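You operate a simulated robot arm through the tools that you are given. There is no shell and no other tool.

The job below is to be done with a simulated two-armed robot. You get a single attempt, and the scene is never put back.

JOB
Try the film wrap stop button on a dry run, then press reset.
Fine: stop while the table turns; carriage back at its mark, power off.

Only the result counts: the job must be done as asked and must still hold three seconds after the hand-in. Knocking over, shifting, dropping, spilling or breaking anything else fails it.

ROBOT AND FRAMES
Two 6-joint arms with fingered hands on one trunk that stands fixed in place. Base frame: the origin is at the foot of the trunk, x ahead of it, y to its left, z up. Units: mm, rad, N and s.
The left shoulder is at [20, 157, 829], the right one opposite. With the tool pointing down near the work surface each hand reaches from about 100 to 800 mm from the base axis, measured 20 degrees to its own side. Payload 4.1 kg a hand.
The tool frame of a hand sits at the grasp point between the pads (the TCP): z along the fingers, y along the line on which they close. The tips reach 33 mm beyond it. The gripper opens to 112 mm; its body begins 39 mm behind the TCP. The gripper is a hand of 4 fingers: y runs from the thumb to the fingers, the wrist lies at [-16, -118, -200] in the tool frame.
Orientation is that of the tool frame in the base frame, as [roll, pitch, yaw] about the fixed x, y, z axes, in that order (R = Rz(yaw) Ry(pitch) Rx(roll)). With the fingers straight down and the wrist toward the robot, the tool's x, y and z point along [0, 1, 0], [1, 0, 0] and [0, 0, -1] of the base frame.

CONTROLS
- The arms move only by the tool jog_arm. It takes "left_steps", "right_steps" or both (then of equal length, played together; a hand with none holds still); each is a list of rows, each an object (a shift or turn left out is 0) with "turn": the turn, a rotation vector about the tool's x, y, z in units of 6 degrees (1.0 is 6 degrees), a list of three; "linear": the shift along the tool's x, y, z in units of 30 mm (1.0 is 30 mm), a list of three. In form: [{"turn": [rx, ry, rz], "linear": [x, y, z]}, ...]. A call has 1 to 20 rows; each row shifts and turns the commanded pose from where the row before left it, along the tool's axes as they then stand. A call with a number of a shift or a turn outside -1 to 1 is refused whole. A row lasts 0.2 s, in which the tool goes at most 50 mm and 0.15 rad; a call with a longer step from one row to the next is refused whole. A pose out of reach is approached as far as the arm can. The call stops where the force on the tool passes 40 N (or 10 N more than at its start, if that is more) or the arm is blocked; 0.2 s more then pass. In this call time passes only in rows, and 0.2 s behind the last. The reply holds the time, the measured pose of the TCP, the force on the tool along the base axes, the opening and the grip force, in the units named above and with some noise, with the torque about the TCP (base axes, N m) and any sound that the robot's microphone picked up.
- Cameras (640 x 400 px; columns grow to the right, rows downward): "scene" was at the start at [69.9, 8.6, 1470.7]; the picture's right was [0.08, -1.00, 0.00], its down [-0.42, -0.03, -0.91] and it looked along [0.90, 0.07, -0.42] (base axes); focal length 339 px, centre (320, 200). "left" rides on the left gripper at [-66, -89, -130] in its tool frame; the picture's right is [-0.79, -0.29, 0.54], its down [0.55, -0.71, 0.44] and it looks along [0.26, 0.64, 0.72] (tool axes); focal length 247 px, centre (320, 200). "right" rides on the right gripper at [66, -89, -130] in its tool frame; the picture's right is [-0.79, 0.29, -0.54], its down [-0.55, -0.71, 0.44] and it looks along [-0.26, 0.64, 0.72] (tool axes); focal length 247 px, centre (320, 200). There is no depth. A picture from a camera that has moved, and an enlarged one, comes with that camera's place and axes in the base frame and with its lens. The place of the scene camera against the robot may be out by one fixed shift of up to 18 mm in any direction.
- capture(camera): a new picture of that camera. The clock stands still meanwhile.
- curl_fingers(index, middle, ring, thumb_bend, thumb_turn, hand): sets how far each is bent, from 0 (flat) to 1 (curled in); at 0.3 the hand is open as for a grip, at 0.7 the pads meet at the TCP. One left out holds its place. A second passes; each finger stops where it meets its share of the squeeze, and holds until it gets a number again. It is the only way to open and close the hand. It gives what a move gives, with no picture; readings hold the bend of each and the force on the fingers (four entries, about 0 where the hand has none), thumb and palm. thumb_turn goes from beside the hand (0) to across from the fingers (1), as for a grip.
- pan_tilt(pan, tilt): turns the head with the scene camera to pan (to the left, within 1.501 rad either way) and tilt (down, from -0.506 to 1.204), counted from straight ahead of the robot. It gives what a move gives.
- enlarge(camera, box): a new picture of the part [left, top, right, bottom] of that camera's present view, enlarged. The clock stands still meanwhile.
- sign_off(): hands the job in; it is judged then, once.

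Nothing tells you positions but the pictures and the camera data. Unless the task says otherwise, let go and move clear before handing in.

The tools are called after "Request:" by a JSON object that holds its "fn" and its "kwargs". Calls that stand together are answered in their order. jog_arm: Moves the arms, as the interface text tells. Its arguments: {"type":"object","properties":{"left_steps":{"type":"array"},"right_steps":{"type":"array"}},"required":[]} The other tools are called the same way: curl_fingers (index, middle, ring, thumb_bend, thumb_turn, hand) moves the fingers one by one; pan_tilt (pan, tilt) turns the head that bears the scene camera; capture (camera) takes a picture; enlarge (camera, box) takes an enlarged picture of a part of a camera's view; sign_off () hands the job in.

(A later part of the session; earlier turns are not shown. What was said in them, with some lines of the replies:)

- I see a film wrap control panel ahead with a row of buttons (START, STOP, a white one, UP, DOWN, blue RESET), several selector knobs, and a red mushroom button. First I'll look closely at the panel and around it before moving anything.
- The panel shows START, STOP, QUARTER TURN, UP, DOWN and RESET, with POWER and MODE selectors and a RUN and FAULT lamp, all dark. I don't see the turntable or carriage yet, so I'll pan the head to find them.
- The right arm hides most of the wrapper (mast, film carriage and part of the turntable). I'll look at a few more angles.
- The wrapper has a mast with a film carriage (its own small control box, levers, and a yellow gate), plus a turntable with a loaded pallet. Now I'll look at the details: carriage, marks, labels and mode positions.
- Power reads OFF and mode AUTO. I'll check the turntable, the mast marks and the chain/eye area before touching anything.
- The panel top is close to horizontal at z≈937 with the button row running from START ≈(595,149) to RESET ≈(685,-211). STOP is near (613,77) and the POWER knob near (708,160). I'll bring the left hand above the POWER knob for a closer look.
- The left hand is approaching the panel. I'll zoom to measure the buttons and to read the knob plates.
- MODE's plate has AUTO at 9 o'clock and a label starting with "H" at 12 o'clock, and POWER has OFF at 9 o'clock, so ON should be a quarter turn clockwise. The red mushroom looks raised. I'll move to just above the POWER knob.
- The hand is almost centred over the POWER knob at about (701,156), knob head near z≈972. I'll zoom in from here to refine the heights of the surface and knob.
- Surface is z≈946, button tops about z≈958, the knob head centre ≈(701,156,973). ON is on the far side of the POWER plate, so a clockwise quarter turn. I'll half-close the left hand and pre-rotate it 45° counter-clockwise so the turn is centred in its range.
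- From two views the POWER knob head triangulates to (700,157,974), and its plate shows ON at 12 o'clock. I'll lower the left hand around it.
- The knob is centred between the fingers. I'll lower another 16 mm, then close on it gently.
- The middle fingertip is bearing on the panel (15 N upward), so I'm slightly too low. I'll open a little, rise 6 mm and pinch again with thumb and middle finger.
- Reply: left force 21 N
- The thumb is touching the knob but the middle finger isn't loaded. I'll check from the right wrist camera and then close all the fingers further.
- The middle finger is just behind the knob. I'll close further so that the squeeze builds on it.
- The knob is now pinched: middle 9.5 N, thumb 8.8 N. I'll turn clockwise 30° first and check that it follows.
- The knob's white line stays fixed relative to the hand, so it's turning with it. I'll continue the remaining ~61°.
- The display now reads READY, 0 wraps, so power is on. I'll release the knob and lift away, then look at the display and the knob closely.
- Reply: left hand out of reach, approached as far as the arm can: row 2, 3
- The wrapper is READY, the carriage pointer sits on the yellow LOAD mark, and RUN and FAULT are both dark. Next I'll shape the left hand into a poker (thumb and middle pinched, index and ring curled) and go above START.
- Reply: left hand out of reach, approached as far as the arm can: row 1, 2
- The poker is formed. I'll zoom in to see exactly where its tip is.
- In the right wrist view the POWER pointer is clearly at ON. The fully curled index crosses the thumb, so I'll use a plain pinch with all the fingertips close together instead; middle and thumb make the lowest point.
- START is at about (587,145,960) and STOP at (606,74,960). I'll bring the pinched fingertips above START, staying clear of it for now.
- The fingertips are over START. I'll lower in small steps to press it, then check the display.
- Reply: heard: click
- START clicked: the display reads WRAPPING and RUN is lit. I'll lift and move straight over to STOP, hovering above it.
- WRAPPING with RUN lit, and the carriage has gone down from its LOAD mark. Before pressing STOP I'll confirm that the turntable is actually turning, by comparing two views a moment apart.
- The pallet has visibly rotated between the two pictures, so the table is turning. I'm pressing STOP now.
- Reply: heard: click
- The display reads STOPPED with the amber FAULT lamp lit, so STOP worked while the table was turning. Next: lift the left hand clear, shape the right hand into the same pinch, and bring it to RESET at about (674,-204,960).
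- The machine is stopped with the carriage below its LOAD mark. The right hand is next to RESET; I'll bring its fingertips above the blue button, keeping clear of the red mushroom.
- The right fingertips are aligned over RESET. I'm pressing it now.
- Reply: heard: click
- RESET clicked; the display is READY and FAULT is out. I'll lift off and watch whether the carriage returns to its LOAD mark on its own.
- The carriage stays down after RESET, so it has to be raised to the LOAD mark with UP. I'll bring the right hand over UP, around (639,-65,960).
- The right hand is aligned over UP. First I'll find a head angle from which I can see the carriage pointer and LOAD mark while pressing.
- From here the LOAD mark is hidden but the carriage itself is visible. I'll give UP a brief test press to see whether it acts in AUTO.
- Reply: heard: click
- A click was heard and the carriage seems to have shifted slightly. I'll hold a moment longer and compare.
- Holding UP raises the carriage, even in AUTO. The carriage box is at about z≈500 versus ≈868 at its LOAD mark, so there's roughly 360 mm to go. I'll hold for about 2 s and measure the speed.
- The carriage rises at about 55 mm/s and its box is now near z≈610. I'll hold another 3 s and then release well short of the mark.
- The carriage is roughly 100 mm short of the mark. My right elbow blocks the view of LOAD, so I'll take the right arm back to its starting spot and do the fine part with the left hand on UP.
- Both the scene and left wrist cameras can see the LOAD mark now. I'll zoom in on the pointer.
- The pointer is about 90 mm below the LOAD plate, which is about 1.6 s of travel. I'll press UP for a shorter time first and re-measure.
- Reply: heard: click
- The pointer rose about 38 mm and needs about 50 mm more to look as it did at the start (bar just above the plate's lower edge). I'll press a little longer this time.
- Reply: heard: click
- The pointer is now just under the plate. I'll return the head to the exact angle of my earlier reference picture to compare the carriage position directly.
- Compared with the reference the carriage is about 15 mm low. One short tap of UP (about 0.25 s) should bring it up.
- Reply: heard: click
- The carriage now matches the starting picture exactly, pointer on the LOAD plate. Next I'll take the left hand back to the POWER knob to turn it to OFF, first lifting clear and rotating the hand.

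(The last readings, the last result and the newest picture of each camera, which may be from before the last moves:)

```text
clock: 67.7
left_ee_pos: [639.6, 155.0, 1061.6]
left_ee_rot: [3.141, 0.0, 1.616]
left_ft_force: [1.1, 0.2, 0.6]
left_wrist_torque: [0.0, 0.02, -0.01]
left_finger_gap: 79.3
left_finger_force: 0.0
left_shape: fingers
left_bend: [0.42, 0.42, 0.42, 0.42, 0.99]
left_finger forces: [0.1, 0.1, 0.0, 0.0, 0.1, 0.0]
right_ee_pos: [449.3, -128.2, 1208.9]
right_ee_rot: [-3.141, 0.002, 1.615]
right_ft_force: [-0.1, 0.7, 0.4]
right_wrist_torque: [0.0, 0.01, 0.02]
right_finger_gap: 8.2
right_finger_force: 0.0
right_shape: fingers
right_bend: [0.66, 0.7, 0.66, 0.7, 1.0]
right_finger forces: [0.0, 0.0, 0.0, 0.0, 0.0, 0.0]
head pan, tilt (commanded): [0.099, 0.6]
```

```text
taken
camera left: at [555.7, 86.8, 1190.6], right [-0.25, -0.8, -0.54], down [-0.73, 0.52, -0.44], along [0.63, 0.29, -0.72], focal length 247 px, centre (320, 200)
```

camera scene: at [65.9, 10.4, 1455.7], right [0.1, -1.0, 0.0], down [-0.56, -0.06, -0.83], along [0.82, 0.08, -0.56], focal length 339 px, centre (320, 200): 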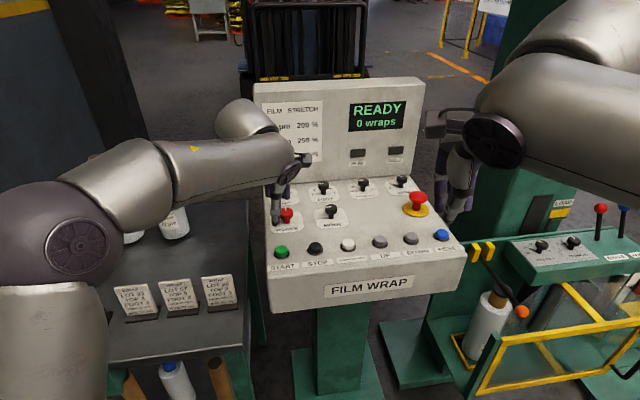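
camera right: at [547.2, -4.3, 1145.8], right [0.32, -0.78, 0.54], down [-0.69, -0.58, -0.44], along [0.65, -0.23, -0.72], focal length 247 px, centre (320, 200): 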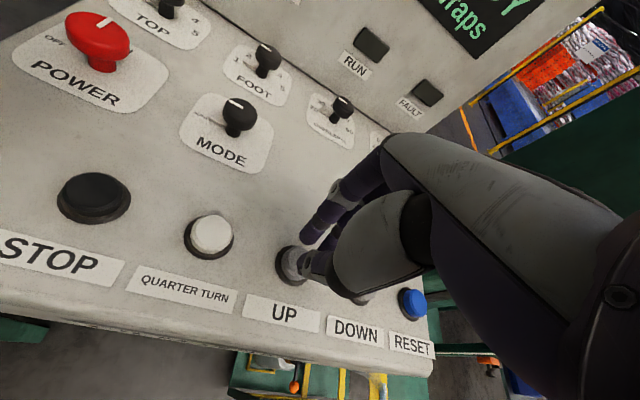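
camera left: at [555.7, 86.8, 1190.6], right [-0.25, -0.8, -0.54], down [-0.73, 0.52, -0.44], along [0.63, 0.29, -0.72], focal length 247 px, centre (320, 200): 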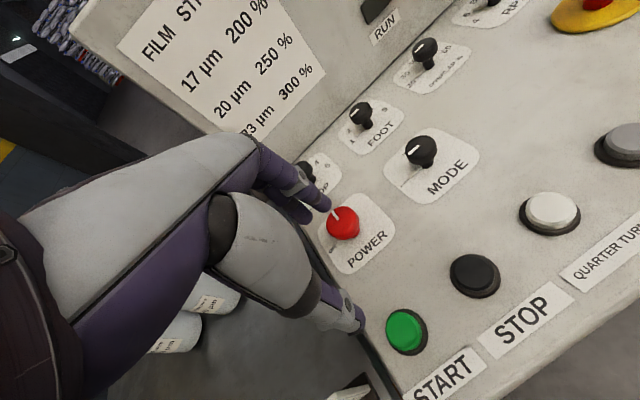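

The display still reads READY and the POWER pointer is at ON. I'll move over the knob and lower around it.

Request:
{"fn": "jog_arm", "kwargs": {"left_steps": [{"linear": [-0.015, 1.0, 0]}, {"linear": [-0.015, 1.0, 0]}, {"linear": [0, 0, 0.9]}, {"linear": [0, 0, 0.9]}, {"linear": [0, 0, 0.45]}]}}

Request:
{"fn": "capture", "kwargs": {"camera": "left"}}

```text
clock: 68.8
left_ee_pos: [704.6, 157.8, 994.0]
left_ee_rot: [-3.14, 0.0, 1.617]
left_ft_force: [-0.2, 0.0, -0.1]
left_wrist_torque: [0.0, -0.06, 0.0]
left_finger_gap: 79.7
left_finger_force: 0.0
left_shape: fingers
left_bend: [0.42, 0.42, 0.42, 0.42, 0.99]
left_finger forces: [0.0, 0.0, 0.0, 0.0, 0.0, 0.1]
right_ee_pos: [450.6, -129.2, 1209.2]
right_ee_rot: [-3.142, -0.001, 1.616]
right_ft_force: [-0.4, 0.0, 0.3]
right_wrist_torque: [-0.02, -0.01, 0.03]
right_finger_gap: 8.5
right_finger_force: 0.0
right_shape: fingers
right_bend: [0.66, 0.7, 0.66, 0.7, 1.0]
right_finger forces: [0.0, 0.0, 0.0, 0.0, 0.0, 0.0]
head pan, tilt (commanded): [0.099, 0.6]
```

```text
taken
camera left: at [618.0, 89.6, 1122.4], right [-0.25, -0.81, -0.54], down [-0.73, 0.52, -0.44], along [0.63, 0.29, -0.72], focal length 247 px, centre (320, 200)
```

left: 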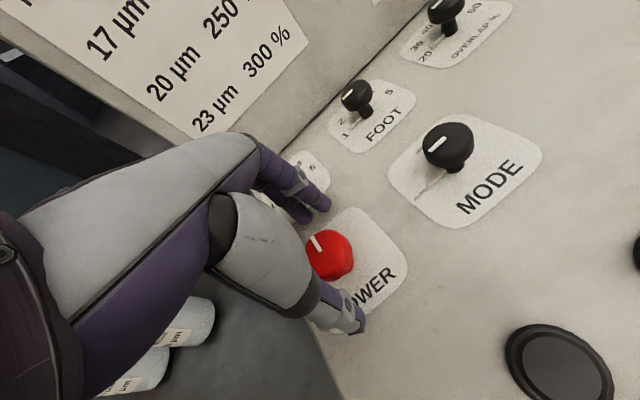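

The knob sits between the open fingers. I'll centre slightly and rotate the open hand clockwise 48° around it, so that the closing turn to OFF has full range.

Request:
{"fn": "jog_arm", "kwargs": {"left_steps": [{"linear": [-0.06, -0.08, 0.05], "turn": [0, 0, 1]}, {"turn": [0, 0, 1]}, {"turn": [0, 0, 1]}, {"turn": [0, 0, 1]}, {"turn": [0, 0, 1]}, {"turn": [0, 0, 1]}, {"turn": [0, 0, 1]}, {"turn": [0, 0, 1]}]}}

Request:
{"fn": "capture", "kwargs": {"camera": "left"}}

```text
clock: 70.7
left_ee_pos: [699.5, 154.8, 993.4]
left_ee_rot: [3.141, -0.001, 0.774]
left_ft_force: [-0.4, -0.3, 0.6]
left_wrist_torque: [0.0, -0.03, 0.0]
left_finger_gap: 79.6
left_finger_force: 0.1
left_shape: fingers
left_bend: [0.42, 0.42, 0.42, 0.42, 0.99]
left_finger forces: [0.0, 0.0, 0.0, 0.0, 0.1, 0.0]
right_ee_pos: [449.0, -129.0, 1208.1]
right_ee_rot: [-3.14, 0.0, 1.617]
right_ft_force: [-1.3, 0.5, 0.9]
right_wrist_torque: [0.01, -0.01, 0.02]
right_finger_gap: 8.6
right_finger_force: 0.1
right_shape: fingers
right_bend: [0.66, 0.7, 0.66, 0.7, 1.0]
right_finger forces: [0.1, 0.0, 0.1, 0.0, 0.1, 0.1]
head pan, tilt (commanded): [0.099, 0.6]
```

```text
taken
camera left: at [590.0, 173.5, 1121.9], right [-0.77, -0.35, -0.54], down [-0.1, 0.89, -0.44], along [0.64, -0.28, -0.72], focal length 247 px, centre (320, 200)
```

left: 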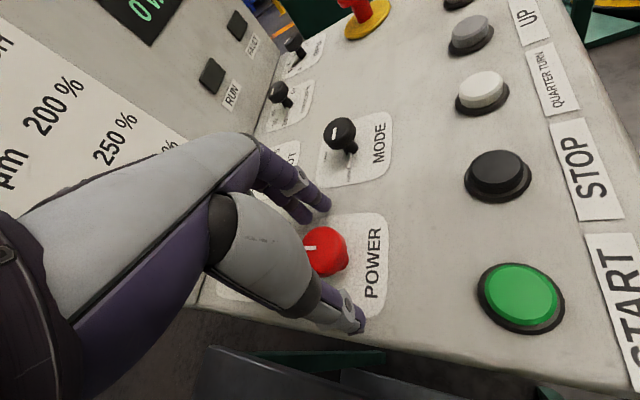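

Centred. Closing on the knob with the same grip as before.

Request:
{"fn": "curl_fingers", "kwargs": {"hand": "left", "index": 0.58, "middle": 0.8, "ring": 0.58, "thumb_bend": 0.65}}

Request:
{"fn": "enlarge", "kwargs": {"camera": "left", "box": [260, 170, 380, 290]}}

```text
clock: 71.7
left_ee_pos: [700.5, 154.0, 992.2]
left_ee_rot: [-3.141, 0.0, 0.778]
left_ft_force: [2.2, 0.3, -4.5]
left_wrist_torque: [0.06, 0.04, -0.01]
left_finger_gap: 35.1
left_finger_force: 7.8
left_shape: fingers
left_bend: [0.57, 0.66, 0.57, 0.61, 1.0]
left_finger forces: [0.0, 10.1, 0.0, 0.0, 6.4, 0.0]
right_ee_pos: [450.7, -127.8, 1208.5]
right_ee_rot: [-3.141, -0.002, 1.615]
right_ft_force: [0.5, -0.9, -0.2]
right_wrist_torque: [0.02, -0.01, 0.03]
right_finger_gap: 8.7
right_finger_force: 0.1
right_shape: fingers
right_bend: [0.66, 0.7, 0.66, 0.7, 1.0]
right_finger forces: [0.0, 0.0, 0.0, 0.0, 0.1, 0.0]
head pan, tilt (commanded): [0.099, 0.6]
```

```text
3.33 times, centred on (320, 230) of left
camera zoom: at [590.4, 173.4, 1121.4], right [-0.77, -0.35, -0.54], down [-0.11, 0.89, -0.44], along [0.63, -0.28, -0.72], focal length 823 px, centre (320, 100)
```

zoom: 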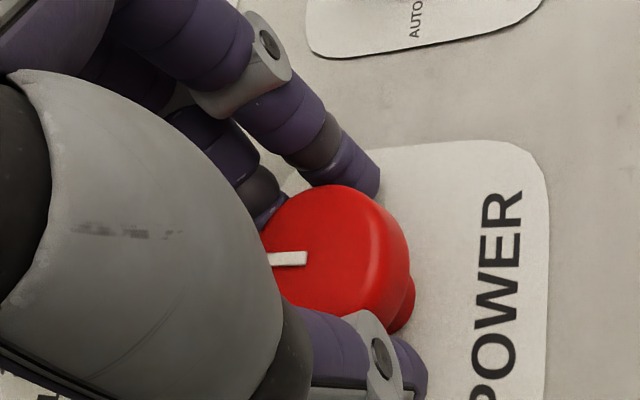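

Gripped. Now turning counter-clockwise about 92° back to OFF.

Request:
{"fn": "jog_arm", "kwargs": {"left_steps": [{"turn": [0, 0, -0.85]}, {"turn": [0, 0, -0.85]}, {"turn": [0, 0, -0.85]}, {"turn": [0, 0, -0.85]}, {"turn": [0, 0, -0.85]}, {"turn": [0, 0, -0.85]}, {"turn": [0, 0, -0.85]}, {"turn": [0, 0, -0.85]}, {"turn": [0, 0, -0.85]}, {"turn": [0, 0, -0.85]}, {"turn": [0, 0, -0.85]}, {"turn": [0, 0, -0.85]}, {"turn": [0, 0, -0.85]}, {"turn": [0, 0, -0.85]}, {"turn": [0, 0, -0.85]}, {"turn": [0, 0, -0.85]}, {"turn": [0, 0, -0.85]}, {"turn": [0, 0, -0.85]}]}}

Request:
{"fn": "enlarge", "kwargs": {"camera": "left", "box": [260, 170, 380, 290]}}

Request:
{"fn": "capture", "kwargs": {"camera": "scene"}}

```text
clock: 75.5
left_ee_pos: [699.3, 155.1, 992.2]
left_ee_rot: [3.141, 0.003, 2.38]
left_ft_force: [2.3, 4.7, -5.1]
left_wrist_torque: [0.06, -0.04, -0.08]
left_finger_gap: 35.1
left_finger_force: 7.9
left_shape: fingers
left_bend: [0.57, 0.66, 0.57, 0.61, 1.0]
left_finger forces: [0.0, 10.0, 0.0, 0.1, 4.9, 0.0]
right_ee_pos: [450.3, -126.9, 1209.0]
right_ee_rot: [-3.141, -0.002, 1.615]
right_ft_force: [-0.1, -0.1, 0.0]
right_wrist_torque: [-0.01, -0.03, 0.02]
right_finger_gap: 8.3
right_finger_force: 0.1
right_shape: fingers
right_bend: [0.66, 0.7, 0.66, 0.7, 1.0]
right_finger forces: [0.1, 0.0, 0.1, 0.0, 0.0, 0.0]
head pan, tilt (commanded): [0.099, 0.6]
```

```text
3.33 times, centred on (320, 230) of left
camera zoom: at [684.8, 47.0, 1121.2], right [0.38, -0.75, -0.54], down [-0.89, -0.13, -0.44], along [0.26, 0.64, -0.72], focal length 823 px, centre (320, 100)
```

zoom: 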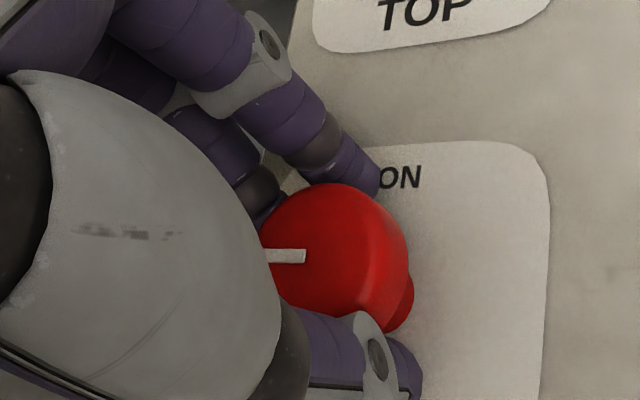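

```text
taken
camera scene: at [66.2, 10.7, 1455.7], right [0.1, -0.99, 0.0], down [-0.56, -0.06, -0.82], along [0.82, 0.08, -0.57], focal length 339 px, centre (320, 200)
```

scene: 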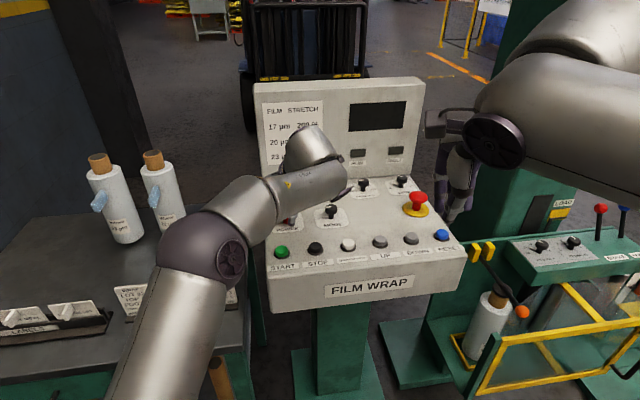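

The display is dark and the pointer is back on the OFF side. I'll open the left hand, lift it clear, and check everything.

Request:
{"fn": "curl_fingers", "kwargs": {"hand": "left", "index": 0.42, "middle": 0.42, "ring": 0.42, "thumb_bend": 0.42}}

Request:
{"fn": "jog_arm", "kwargs": {"left_steps": [{"linear": [0, 0, -0.6]}, {"linear": [0, 0, -0.9]}, {"linear": [0, 0, -0.9]}, {"linear": [0, -0.4, -0.8]}, {"linear": [0, -0.8, -0.5]}, {"linear": [0, -0.8, -0.5]}, {"linear": [0, -0.8, -0.5]}]}}

Request:
{"fn": "capture", "kwargs": {"camera": "left"}}

Request:
{"fn": "capture", "kwargs": {"camera": "scene"}}

Request:
{"fn": "enlarge", "kwargs": {"camera": "scene", "box": [440, 170, 640, 295]}}

Request:
{"fn": "enlarge", "kwargs": {"camera": "right", "box": [80, 20, 320, 180]}}

```text
clock: 76.5
left_ee_pos: [698.3, 154.2, 991.7]
left_ee_rot: [3.14, 0.001, 2.38]
left_ft_force: [0.8, -0.7, -0.1]
left_wrist_torque: [0.0, -0.04, 0.05]
left_finger_gap: 79.2
left_finger_force: 0.0
left_shape: fingers
left_bend: [0.42, 0.42, 0.42, 0.42, 0.99]
left_finger forces: [0.1, 0.0, 0.0, 0.0, 0.0, 0.0]
right_ee_pos: [450.1, -129.4, 1209.8]
right_ee_rot: [-3.141, 0.001, 1.617]
right_ft_force: [0.1, 0.3, -0.4]
right_wrist_torque: [-0.01, 0.02, 0.0]
right_finger_gap: 8.5
right_finger_force: 0.0
right_shape: fingers
right_bend: [0.66, 0.7, 0.66, 0.7, 1.0]
right_finger forces: [0.0, 0.0, 0.1, 0.0, 0.0, 0.1]
head pan, tilt (commanded): [0.099, 0.6]
```

```text
clock: 78.0
left_ee_pos: [640.2, 93.1, 1132.1]
left_ee_rot: [-3.141, 0.002, 2.383]
left_ft_force: [0.4, 0.1, -0.9]
left_wrist_torque: [-0.03, 0.06, -0.01]
left_finger_gap: 79.5
left_finger_force: 0.0
left_shape: fingers
left_bend: [0.42, 0.42, 0.42, 0.42, 0.99]
left_finger forces: [0.0, 0.0, 0.1, 0.0, 0.0, 0.0]
right_ee_pos: [449.9, -129.1, 1208.6]
right_ee_rot: [3.141, -0.001, 1.616]
right_ft_force: [0.1, -0.2, -0.3]
right_wrist_torque: [-0.02, 0.07, -0.03]
right_finger_gap: 8.5
right_finger_force: 0.1
right_shape: fingers
right_bend: [0.66, 0.7, 0.66, 0.7, 1.0]
right_finger forces: [0.1, 0.1, 0.0, 0.0, 0.0, 0.0]
head pan, tilt (commanded): [0.099, 0.6]
```

```text
taken
camera left: at [626.8, -14.7, 1261.2], right [0.38, -0.75, -0.54], down [-0.89, -0.13, -0.44], along [0.26, 0.64, -0.72], focal length 247 px, centre (320, 200)
```

left: 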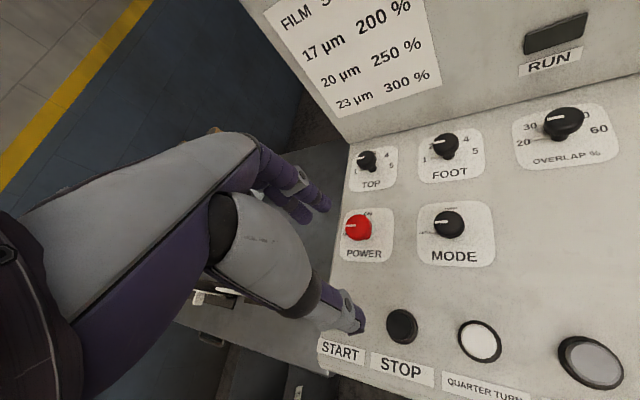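

```text
taken
camera scene: at [66.2, 10.6, 1455.7], right [0.1, -0.99, 0.0], down [-0.56, -0.06, -0.82], along [0.82, 0.08, -0.57], focal length 339 px, centre (320, 200)
```

scene: 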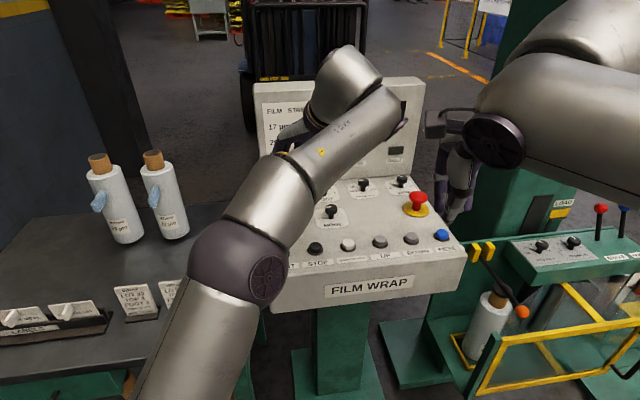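

```text
3.20 times, centred on (540, 232) of scene
camera zoom: at [66.2, 10.6, 1455.7], right [0.1, -0.99, 0.0], down [-0.56, -0.06, -0.82], along [0.82, 0.08, -0.57], focal length 1085 px, centre (-384, 96)
```

zoom: 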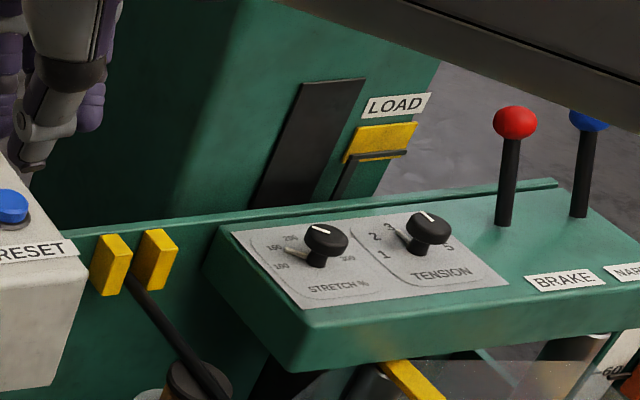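

```text
2.50 times, centred on (200, 100) of right
camera zoom: at [358.2, -67.9, 1338.7], right [0.32, -0.78, 0.54], down [-0.69, -0.58, -0.44], along [0.65, -0.23, -0.72], focal length 617 px, centre (620, 450)
```

zoom: 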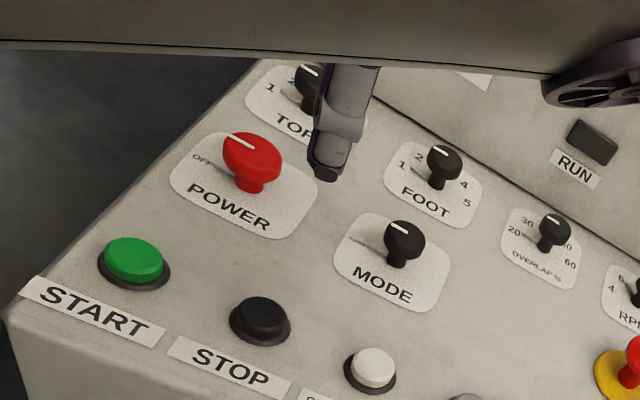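

POWER points to OFF, the display and lamps are dark, and the carriage pointer sits on the LOAD plate as at the start. I'll draw the left hand back well clear of the panel and take a last look.

Request:
{"fn": "jog_arm", "kwargs": {"left_steps": [{"linear": [0, 0, -0.8], "turn": [0, 0, 1]}, {"linear": [0, 0, -0.8], "turn": [0, 0, 1]}, {"turn": [0, 0, 1]}, {"turn": [0, 0, 1]}, {"turn": [0, 0, 1]}, {"turn": [0, 0, 1]}, {"turn": [0, 0, 1]}, {"linear": [0.5, -0.9, -0.2]}, {"linear": [0.5, -0.9, -0.2]}, {"linear": [0.5, -0.9, -0.2]}, {"linear": [0, -0.9, -0.2]}, {"linear": [0, -0.9, -0.2]}]}}

Request:
{"fn": "capture", "kwargs": {"camera": "scene"}}

Request:
{"fn": "enlarge", "kwargs": {"camera": "scene", "box": [250, 80, 490, 240]}}

Request:
{"fn": "enlarge", "kwargs": {"camera": "scene", "box": [440, 170, 640, 295]}}

```text
clock: 80.7
left_ee_pos: [567.2, 115.3, 1272.6]
left_ee_rot: [-3.139, -0.001, 1.648]
left_ft_force: [0.3, 0.4, 0.2]
left_wrist_torque: [0.01, 0.03, -0.02]
left_finger_gap: 79.8
left_finger_force: 0.0
left_shape: fingers
left_bend: [0.42, 0.42, 0.42, 0.42, 0.99]
left_finger forces: [0.0, 0.0, 0.0, 0.0, 0.0, 0.0]
left hand out of reach, approached as far as the arm can: row 2, 5, 6, 8, 9, 10, 11, 12
right_ee_pos: [449.9, -127.7, 1209.0]
right_ee_rot: [-3.141, -0.001, 1.616]
right_ft_force: [0.0, -0.1, -0.5]
right_wrist_torque: [0.02, 0.01, -0.02]
right_finger_gap: 8.5
right_finger_force: 0.0
right_shape: fingers
right_bend: [0.66, 0.7, 0.66, 0.7, 1.0]
right_finger forces: [0.0, 0.1, 0.0, 0.0, 0.0, 0.0]
head pan, tilt (commanded): [0.099, 0.6]
```

```text
taken
camera scene: at [66.3, 10.4, 1455.7], right [0.1, -1.0, 0.0], down [-0.56, -0.06, -0.82], along [0.82, 0.08, -0.57], focal length 339 px, centre (320, 200)
```

scene: 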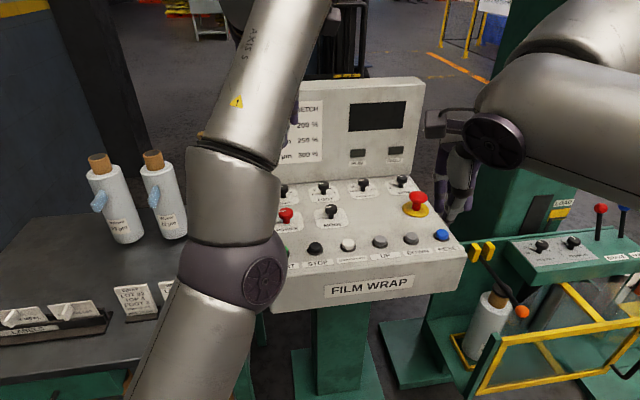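

```text
2.50 times, centred on (370, 160) of scene
camera zoom: at [66.3, 10.4, 1455.7], right [0.1, -1.0, 0.0], down [-0.56, -0.06, -0.82], along [0.82, 0.08, -0.57], focal length 848 px, centre (195, 300)
```

zoom: 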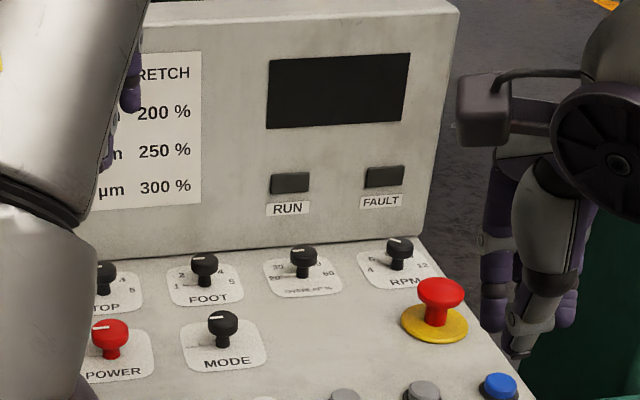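

```text
3.20 times, centred on (540, 232) of scene
camera zoom: at [66.3, 10.4, 1455.7], right [0.1, -1.0, 0.0], down [-0.56, -0.06, -0.82], along [0.82, 0.08, -0.57], focal length 1085 px, centre (-384, 96)
```

zoom: 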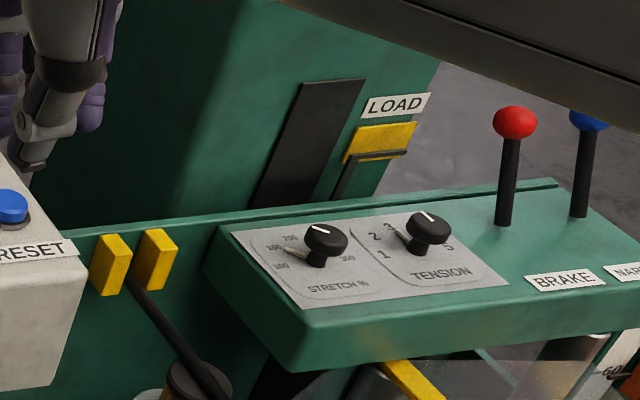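

Power is off, the panel is dark, the carriage is on its LOAD mark, and both hands are clear of everything. STOP was pressed while the table turned and RESET after it, so I'm handing in.

Request:
{"fn": "sign_off", "kwargs": {}}

```text
The job is handed in.
```

The stop button works: I started a dry run, pressed STOP while the turntable was visibly turning, and the display went to STOPPED with the FAULT lamp lit. I then pressed RESET, which cleared the fault and brought the display back to READY.

- **Carriage:** RESET did not bring the carriage back up. I raised it with the UP button until its pointer was on the LOAD plate again, matching the picture from before the run.
- **Power:** The POWER knob is back at OFF, and the display and lamps are dark.
- **Turntable:** The run left the table and its pallet at a different angle from where they started. I did not turn them back, since the job didn't ask for it.

MODE stayed at AUTO throughout, and both hands are clear of the panel.
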